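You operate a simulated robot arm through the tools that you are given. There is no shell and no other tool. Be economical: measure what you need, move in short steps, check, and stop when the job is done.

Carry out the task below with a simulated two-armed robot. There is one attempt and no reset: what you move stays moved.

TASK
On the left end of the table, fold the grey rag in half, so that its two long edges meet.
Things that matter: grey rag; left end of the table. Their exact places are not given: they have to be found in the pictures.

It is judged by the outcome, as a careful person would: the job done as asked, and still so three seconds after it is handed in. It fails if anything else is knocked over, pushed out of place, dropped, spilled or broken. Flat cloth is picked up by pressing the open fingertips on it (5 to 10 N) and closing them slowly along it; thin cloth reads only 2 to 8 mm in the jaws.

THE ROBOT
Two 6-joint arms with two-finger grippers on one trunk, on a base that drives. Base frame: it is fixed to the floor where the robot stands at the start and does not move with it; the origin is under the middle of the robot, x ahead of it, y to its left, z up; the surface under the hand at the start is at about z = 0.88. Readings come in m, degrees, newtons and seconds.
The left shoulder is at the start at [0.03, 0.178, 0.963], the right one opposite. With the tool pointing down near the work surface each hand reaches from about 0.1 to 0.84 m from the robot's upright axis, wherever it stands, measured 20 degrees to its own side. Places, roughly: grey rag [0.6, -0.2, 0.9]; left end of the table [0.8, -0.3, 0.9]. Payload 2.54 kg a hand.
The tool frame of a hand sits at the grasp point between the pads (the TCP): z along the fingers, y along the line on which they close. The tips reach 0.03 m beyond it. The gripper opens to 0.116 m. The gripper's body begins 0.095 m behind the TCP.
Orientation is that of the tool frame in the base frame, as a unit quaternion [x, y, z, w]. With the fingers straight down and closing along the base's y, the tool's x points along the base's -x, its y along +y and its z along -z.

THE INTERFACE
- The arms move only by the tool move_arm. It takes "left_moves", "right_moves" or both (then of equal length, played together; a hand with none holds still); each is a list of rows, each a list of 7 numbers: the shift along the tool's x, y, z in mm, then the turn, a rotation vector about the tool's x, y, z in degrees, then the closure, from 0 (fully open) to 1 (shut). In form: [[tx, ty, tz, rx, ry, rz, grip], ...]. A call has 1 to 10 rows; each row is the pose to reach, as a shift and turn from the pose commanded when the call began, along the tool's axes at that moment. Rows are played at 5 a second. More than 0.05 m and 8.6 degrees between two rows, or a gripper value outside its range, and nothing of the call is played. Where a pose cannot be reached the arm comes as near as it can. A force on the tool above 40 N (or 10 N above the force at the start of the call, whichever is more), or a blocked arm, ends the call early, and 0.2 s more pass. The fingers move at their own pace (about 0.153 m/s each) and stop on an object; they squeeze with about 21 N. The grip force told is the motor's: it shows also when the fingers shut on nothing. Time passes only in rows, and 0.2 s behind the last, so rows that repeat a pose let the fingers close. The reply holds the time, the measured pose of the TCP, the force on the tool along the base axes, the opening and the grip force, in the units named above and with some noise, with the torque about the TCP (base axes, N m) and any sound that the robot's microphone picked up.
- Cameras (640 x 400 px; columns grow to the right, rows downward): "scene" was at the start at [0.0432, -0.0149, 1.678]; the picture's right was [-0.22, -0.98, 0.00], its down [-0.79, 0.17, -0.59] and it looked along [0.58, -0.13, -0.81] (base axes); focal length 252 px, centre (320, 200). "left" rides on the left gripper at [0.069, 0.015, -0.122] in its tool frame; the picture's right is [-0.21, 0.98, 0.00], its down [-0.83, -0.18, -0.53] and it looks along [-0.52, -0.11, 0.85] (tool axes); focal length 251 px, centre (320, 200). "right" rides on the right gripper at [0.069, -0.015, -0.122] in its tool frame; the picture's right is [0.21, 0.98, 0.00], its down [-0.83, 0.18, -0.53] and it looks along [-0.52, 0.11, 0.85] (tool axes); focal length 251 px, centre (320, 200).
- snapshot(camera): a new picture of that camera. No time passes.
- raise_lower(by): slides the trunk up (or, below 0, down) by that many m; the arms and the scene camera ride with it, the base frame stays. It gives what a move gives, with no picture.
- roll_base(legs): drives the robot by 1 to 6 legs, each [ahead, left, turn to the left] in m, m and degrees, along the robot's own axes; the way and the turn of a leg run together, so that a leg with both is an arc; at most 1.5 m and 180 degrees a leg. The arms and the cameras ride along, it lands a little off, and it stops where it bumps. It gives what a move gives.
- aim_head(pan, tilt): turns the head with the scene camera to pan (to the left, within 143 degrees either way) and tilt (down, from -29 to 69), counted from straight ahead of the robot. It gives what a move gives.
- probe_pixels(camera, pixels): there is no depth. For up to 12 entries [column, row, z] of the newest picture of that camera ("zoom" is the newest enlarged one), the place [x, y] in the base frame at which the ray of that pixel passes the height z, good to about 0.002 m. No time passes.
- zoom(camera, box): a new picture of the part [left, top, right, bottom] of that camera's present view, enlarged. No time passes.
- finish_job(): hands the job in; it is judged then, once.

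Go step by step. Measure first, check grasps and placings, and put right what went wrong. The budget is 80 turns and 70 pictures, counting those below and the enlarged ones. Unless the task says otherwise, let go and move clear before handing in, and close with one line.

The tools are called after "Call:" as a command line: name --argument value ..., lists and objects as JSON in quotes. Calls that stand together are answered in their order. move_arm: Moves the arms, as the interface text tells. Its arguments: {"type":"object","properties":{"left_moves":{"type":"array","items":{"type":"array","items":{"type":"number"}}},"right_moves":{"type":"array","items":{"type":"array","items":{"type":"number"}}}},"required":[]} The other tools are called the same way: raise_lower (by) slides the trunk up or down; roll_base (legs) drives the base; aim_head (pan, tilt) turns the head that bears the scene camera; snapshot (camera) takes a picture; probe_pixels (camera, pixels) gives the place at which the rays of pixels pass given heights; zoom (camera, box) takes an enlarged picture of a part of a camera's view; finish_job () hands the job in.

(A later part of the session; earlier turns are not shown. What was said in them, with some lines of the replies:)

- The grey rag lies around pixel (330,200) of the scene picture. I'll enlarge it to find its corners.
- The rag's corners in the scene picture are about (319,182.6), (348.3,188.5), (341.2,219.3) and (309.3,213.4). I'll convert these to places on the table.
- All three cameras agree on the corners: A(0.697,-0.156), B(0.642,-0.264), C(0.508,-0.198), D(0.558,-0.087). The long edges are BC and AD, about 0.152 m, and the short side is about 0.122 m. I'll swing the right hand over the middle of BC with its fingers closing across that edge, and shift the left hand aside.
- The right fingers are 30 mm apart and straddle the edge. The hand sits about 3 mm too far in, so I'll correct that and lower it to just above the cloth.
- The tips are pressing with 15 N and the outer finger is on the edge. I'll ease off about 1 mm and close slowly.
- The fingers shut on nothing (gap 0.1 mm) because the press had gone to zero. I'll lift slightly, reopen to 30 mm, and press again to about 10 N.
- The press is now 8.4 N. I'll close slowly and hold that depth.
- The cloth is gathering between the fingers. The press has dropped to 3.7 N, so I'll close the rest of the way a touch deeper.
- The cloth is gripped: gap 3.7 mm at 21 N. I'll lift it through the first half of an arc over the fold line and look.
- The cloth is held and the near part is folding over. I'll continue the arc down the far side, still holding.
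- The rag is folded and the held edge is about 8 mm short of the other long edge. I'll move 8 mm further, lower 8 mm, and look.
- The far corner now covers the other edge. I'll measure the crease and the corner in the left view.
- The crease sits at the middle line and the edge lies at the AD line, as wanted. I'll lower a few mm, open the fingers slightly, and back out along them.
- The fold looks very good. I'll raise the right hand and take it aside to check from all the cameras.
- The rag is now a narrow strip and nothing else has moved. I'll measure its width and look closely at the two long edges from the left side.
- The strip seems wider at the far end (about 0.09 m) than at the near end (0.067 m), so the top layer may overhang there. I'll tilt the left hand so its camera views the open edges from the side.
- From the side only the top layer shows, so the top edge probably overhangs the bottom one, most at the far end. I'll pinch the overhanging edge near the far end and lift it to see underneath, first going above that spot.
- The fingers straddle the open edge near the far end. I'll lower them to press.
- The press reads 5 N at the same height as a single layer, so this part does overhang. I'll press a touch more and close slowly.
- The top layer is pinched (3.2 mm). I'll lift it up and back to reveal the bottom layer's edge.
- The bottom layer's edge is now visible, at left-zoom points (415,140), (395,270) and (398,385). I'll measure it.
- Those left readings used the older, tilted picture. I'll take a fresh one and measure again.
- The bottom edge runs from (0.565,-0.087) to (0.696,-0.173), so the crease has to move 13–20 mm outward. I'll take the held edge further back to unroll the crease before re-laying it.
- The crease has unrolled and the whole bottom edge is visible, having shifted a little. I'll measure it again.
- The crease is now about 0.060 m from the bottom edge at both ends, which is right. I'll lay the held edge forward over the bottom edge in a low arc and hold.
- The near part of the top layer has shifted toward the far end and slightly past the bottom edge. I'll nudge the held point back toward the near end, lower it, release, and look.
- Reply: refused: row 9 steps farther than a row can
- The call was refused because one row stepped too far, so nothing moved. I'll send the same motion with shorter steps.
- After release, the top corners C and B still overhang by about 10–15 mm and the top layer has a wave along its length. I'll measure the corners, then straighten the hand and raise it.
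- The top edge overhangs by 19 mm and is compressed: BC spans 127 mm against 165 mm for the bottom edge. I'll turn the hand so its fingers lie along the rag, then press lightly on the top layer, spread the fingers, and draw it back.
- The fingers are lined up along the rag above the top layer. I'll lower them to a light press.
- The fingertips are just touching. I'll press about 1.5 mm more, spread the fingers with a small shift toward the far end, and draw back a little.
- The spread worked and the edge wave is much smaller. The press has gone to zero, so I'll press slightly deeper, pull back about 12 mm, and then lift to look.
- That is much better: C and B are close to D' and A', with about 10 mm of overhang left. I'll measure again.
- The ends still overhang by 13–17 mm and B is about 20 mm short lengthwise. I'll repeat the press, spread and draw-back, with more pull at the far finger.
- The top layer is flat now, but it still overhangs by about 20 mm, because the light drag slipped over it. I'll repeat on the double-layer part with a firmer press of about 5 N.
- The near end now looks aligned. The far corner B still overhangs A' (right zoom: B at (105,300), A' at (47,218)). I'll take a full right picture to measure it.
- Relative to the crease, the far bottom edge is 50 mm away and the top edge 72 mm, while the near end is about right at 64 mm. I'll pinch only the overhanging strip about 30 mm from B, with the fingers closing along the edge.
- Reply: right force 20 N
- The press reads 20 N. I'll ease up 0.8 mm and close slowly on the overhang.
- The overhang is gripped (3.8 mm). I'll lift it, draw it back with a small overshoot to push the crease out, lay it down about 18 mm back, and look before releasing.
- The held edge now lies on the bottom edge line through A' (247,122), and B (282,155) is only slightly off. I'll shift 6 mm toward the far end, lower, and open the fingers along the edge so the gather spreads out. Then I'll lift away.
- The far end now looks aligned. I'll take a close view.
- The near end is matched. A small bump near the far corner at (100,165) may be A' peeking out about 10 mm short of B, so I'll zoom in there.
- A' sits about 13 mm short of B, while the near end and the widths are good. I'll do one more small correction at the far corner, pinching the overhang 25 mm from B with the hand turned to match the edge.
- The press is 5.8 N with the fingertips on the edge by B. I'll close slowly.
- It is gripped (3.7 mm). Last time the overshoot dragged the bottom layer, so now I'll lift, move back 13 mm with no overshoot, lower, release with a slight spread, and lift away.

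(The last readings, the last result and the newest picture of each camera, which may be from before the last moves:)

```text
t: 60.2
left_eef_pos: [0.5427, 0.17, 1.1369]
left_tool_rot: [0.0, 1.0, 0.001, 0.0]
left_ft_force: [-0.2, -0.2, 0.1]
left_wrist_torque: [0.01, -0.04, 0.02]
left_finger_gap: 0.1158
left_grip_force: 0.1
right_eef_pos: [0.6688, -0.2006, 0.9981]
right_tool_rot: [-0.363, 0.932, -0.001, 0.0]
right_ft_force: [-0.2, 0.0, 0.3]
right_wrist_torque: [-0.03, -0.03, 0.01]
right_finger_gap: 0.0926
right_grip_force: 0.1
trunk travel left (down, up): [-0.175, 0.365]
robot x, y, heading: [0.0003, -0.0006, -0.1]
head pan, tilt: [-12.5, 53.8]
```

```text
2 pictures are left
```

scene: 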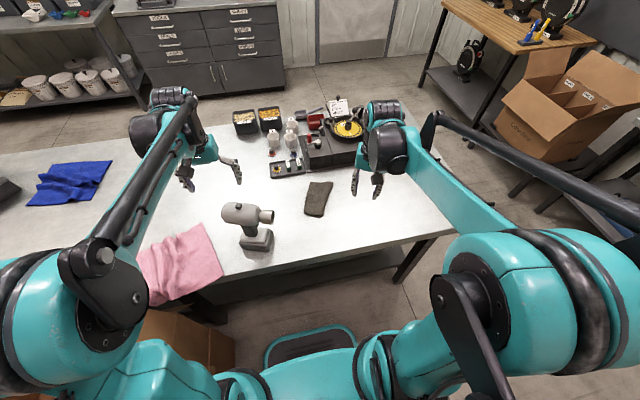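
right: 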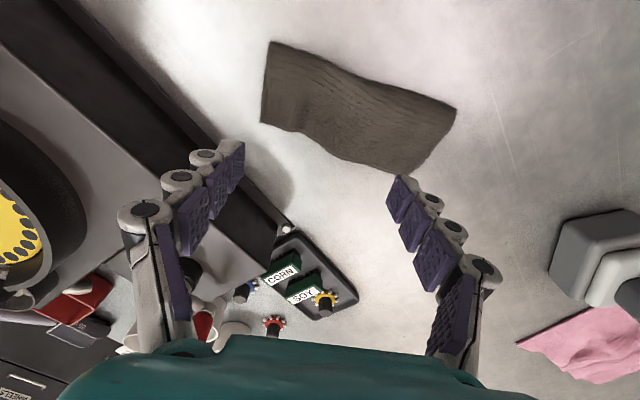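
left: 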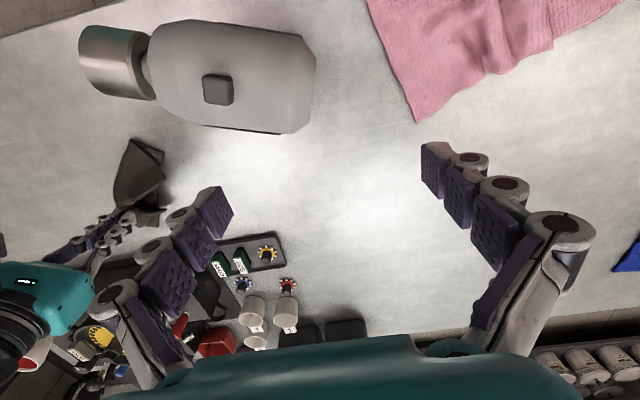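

The rag now looks like a clean folded strip. I'll move the right hand up and clear, and then check with one close picture.

Call:
move_arm --right_moves '[[0, 0, -40, 0, 0, 0, 0.2], [0, 0, -80, 0, 0, 0, 0.2], [40, 0, -100, 0, 0, 0, 0.2], [80, 0, -110, 0, 0, 0, 0.2], [120, 0, -120, 0, 0, 0, 0.2], [160, -15, -120, 0, 0, 0, 0.2], [200, -25, -120, 0, 0, 0, 0.2], [220, -30, -120, 0, 0, 0, 0.2]]'

Call:
zoom --camera "scene" --box '[284, 165, 380, 225]'

```text
t: 62.0
left_eef_pos: [0.5449, 0.1695, 1.1371]
left_tool_rot: [0.0, 1.0, 0.0, 0.001]
left_ft_force: [0.6, -0.7, 1.1]
left_wrist_torque: [0.06, 0.03, 0.0]
left_finger_gap: 0.1158
left_grip_force: 0.1
right_eef_pos: [0.5297, -0.3738, 1.1123]
right_tool_rot: [-0.363, 0.932, 0.0, -0.001]
right_ft_force: [-0.1, -1.2, -0.2]
right_wrist_torque: [-0.01, 0.03, 0.02]
right_finger_gap: 0.0929
right_grip_force: 0.0
trunk travel left (down, up): [-0.175, 0.365]
robot x, y, heading: [-0.0024, 0.0, 0.1]
head pan, tilt: [-12.5, 53.8]
```

```text
6.67 times, centred on (332, 195) of scene
```

zoom: 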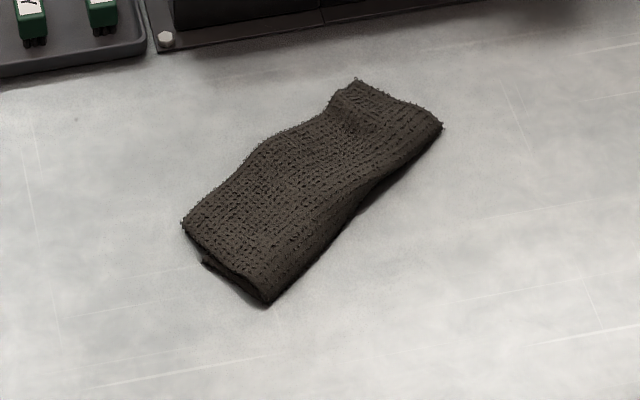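

The far end matches, but at the near end C (183,222) overhangs D' (203,262). I'll measure this with the scene camera.

Call:
probe_pixels --camera "scene" --pixels '[[311.4, 198.3, 0.889], [314.4, 204.3, 0.884], [324.5, 210.4, 0.886], [350.3, 183.6, 0.886], [337.2, 177, 0.887], [323, 186.7, 0.888], [333, 179.5, 0.888]]'

```text
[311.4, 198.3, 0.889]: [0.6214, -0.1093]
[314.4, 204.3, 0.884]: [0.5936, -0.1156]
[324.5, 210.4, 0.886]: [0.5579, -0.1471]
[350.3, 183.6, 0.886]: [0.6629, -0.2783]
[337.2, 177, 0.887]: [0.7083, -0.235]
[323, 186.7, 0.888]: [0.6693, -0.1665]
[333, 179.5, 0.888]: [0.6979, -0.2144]
```

At the near end the top edge overhangs by about 25 mm. I'll repeat the same correction about 30 mm from C, first moving the hand above it.

Call:
move_arm --right_moves '[[-40, 17, 0, 0, 0, 1, 0.3], [-80, 34, 0, 0, 0, 2, 0.5], [-120, 51, 0, 0, 0, 3, 0.74], [-160, 68, 20, 0, 0, 4, 0.74], [-200, 85, 40, 0, 0, 4, 0.74], [-238.7, 101.8, 60, 0, 0, 4, 0.74], [-238.7, 101.8, 100, 0, 0, 4, 0.74], [-238.7, 101.8, 140, 0, 0, 4, 0.74], [-238.7, 101.8, 180, 0, 0, 4, 0.74], [-238.7, 101.8, 197, 0, 0, 4, 0.74]]'

Call:
move_arm --right_moves '[[0, 0, 2, 0, 0, 0, 0.74], [0, 0, 3, 0, 0, 0, 0.74], [0, 0, 3.2, 0, 0, 0, 0.74]]'

```text
t: 64.2
left_eef_pos: [0.5437, 0.1698, 1.1364]
left_tool_rot: [0.0, 1.0, 0.0, 0.0]
left_ft_force: [-0.4, -0.7, -1.1]
left_wrist_torque: [0.01, -0.01, 0.02]
left_finger_gap: 0.1163
left_grip_force: 0.1
right_eef_pos: [0.6371, -0.1348, 0.9145]
right_tool_rot: [-0.33, 0.944, 0.0, 0.0]
right_ft_force: [-0.3, 0.9, -0.2]
right_wrist_torque: [0.0, 0.04, -0.02]
right_finger_gap: 0.0304
right_grip_force: 0.0
trunk travel left (down, up): [-0.175, 0.365]
robot x, y, heading: [-0.0023, 0.0015, -0.1]
head pan, tilt: [-12.5, 53.8]
```

```text
t: 65.0
left_eef_pos: [0.5435, 0.17, 1.1368]
left_tool_rot: [0.0, 1.0, 0.001, 0.0]
left_ft_force: [-0.1, 0.5, 0.5]
left_wrist_torque: [-0.03, -0.02, -0.04]
left_finger_gap: 0.1159
left_grip_force: 0.1
right_eef_pos: [0.6369, -0.1353, 0.9145]
right_tool_rot: [-0.331, 0.944, 0.001, 0.0]
right_ft_force: [-1.3, -1.2, 3.2]
right_wrist_torque: [-0.03, 0.05, 0.0]
right_finger_gap: 0.0299
right_grip_force: 0.0
trunk travel left (down, up): [-0.175, 0.365]
robot x, y, heading: [-0.0014, -0.001, 0.2]
head pan, tilt: [-12.5, 53.8]
```

The press is 3.2 N. I'll go slightly deeper and close slowly.

Call:
move_arm --right_moves '[[0.5, 0, 0.6, 0, 0, 0, 0.76], [0.5, 0, 0.6, 0, 0, 0, 0.79], [0.5, 0, 0.7, 0, 0, 0, 0.82], [0.5, 0, 0.8, 0, 0, 0, 0.85], [0.5, 0, 0.9, 0, 0, 0, 0.88], [0.5, 0, 1.0, 0, 0, 0, 0.91], [0.5, 0, 1.0, 0, 0, 0, 0.94], [0.5, 0, 1.0, 0, 0, 0, 0.97], [0.5, 0, 1.0, 0, 0, 0, 1], [0.5, 0, 0.8, 0, 0, 0, 1]]'

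```text
t: 67.2
left_eef_pos: [0.5437, 0.1692, 1.1361]
left_tool_rot: [-0.001, 1.0, 0.0, 0.0]
left_ft_force: [1.3, 0.4, -0.1]
left_wrist_torque: [-0.03, -0.01, 0.03]
left_finger_gap: 0.116
left_grip_force: 0.0
right_eef_pos: [0.637, -0.1363, 0.9131]
right_tool_rot: [-0.331, 0.944, 0.0, 0.001]
right_ft_force: [-0.2, -0.1, 0.3]
right_wrist_torque: [-0.04, 0.01, -0.02]
right_finger_gap: 0.0034
right_grip_force: 21.0
trunk travel left (down, up): [-0.175, 0.365]
robot x, y, heading: [-0.0006, 0.0012, -0.2]
head pan, tilt: [-12.5, 53.8]
```

It is gripped (3.4 mm). I'll lift, move back 22 mm and 9 mm toward the near end, lower, release with a small spread, and clear away.

Call:
move_arm --right_moves '[[0, 0, -10, 0, 0, 0, 1], [3, 2, -20, 0, 0, 0, 1], [9, 4, -25, 0, 0, 0, 1], [15, 6, -25, 0, 0, 0, 1], [20, 8, -20, 0, 0, 0, 1], [22, 9, -11, 0, 0, 0, 1], [22, 9, -4, 0, 0, 0, 1], [22, 9, -2, 0, 0, 0, 0.93], [22, 9, -1.5, 0, 0, 0, 0.84], [22, 10, -1.5, 0, 0, 0, 0.75]]'

Call:
move_arm --right_moves '[[0, 1, 0, 0, 0, 0, 0.66], [0, 1, 0, 0, 0, 0, 0.6], [0, 1, -8, 0, 0, 0, 0.58], [0, 0, -40, 0, 0, 0, 0.4], [0, 0, -80, 0, 0, 0, 0.2], [0, 0, -120, 0, 0, 0, 0.2], [40, 0, -150, 0, 0, 0, 0.2], [80, -10, -170, 0, 0, 0, 0.2], [120, -30, -190, 0, 0, 0, 0.2], [160, -55, -200, 0, 0, 0, 0.2]]'

Call:
move_arm --right_moves '[[40, -15, 0, 0, 0, 0, 0.2], [80, -30, 0, 0, 0, 0, 0.2]]'

Call:
zoom --camera "scene" --box '[284, 165, 380, 225]'

```text
t: 69.4
left_eef_pos: [0.543, 0.1686, 1.1374]
left_tool_rot: [0.0, 1.0, 0.0, 0.001]
left_ft_force: [0.2, -0.1, 0.6]
left_wrist_torque: [-0.01, -0.04, 0.02]
left_finger_gap: 0.1159
left_grip_force: 0.1
right_eef_pos: [0.6123, -0.142, 0.9141]
right_tool_rot: [-0.331, 0.944, 0.001, 0.0]
right_ft_force: [0.4, -0.9, 4.0]
right_wrist_torque: [-0.01, 0.04, -0.01]
right_finger_gap: 0.0301
right_grip_force: 0.2
trunk travel left (down, up): [-0.175, 0.365]
robot x, y, heading: [0.0001, 0.0008, 0.1]
head pan, tilt: [-12.5, 53.8]
```

```text
t: 71.6
left_eef_pos: [0.5432, 0.1696, 1.1365]
left_tool_rot: [0.0, 1.0, 0.0, 0.001]
left_ft_force: [0.0, -1.1, 0.0]
left_wrist_torque: [0.03, 0.0, 0.0]
left_finger_gap: 0.116
left_grip_force: 0.1
right_eef_pos: [0.5234, -0.2866, 1.1146]
right_tool_rot: [-0.331, 0.944, 0.0, 0.0]
right_ft_force: [0.3, -0.1, 0.1]
right_wrist_torque: [0.05, 0.02, -0.03]
right_finger_gap: 0.0928
right_grip_force: 0.0
trunk travel left (down, up): [-0.175, 0.365]
robot x, y, heading: [-0.0001, -0.005, 0.2]
head pan, tilt: [-12.5, 53.8]
```

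```text
t: 72.2
left_eef_pos: [0.5433, 0.1698, 1.1377]
left_tool_rot: [0.0, 1.0, 0.0, 0.0]
left_ft_force: [-0.4, -0.2, -0.2]
left_wrist_torque: [0.01, -0.01, 0.02]
left_finger_gap: 0.1161
left_grip_force: 0.0
right_eef_pos: [0.4801, -0.3586, 1.1108]
right_tool_rot: [-0.33, 0.944, 0.0, 0.0]
right_ft_force: [0.1, -0.1, -0.2]
right_wrist_torque: [-0.01, -0.03, 0.0]
right_finger_gap: 0.0926
right_grip_force: 0.1
trunk travel left (down, up): [-0.175, 0.365]
robot x, y, heading: [-0.0017, 0.0004, -0.2]
head pan, tilt: [-12.5, 53.8]
```

```text
6.67 times, centred on (332, 195) of scene
```

zoom: 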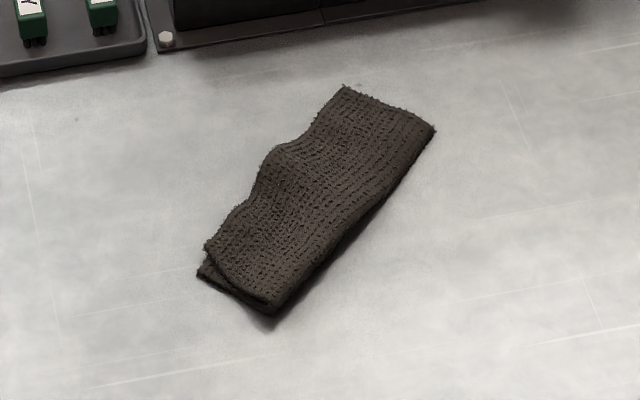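

The last picture shows the rag folded lengthwise. The far corners look matched, the near corners (198,272) and (205,248) are under about 10 mm apart, and both hands are clear. No pictures are left, so I'm handing in.

Call:
finish_job

```text
The job is handed in.
```

The grey rag is folded in half lengthwise on the table. Its long edges meet closely, though at the near end they are up to about 10 mm apart. The middle of the top edge is slightly wavy, and I couldn't check exactly how it lines up there. The rag has turned and shifted a little from where it lay, and nothing else was moved in the pictures I took.
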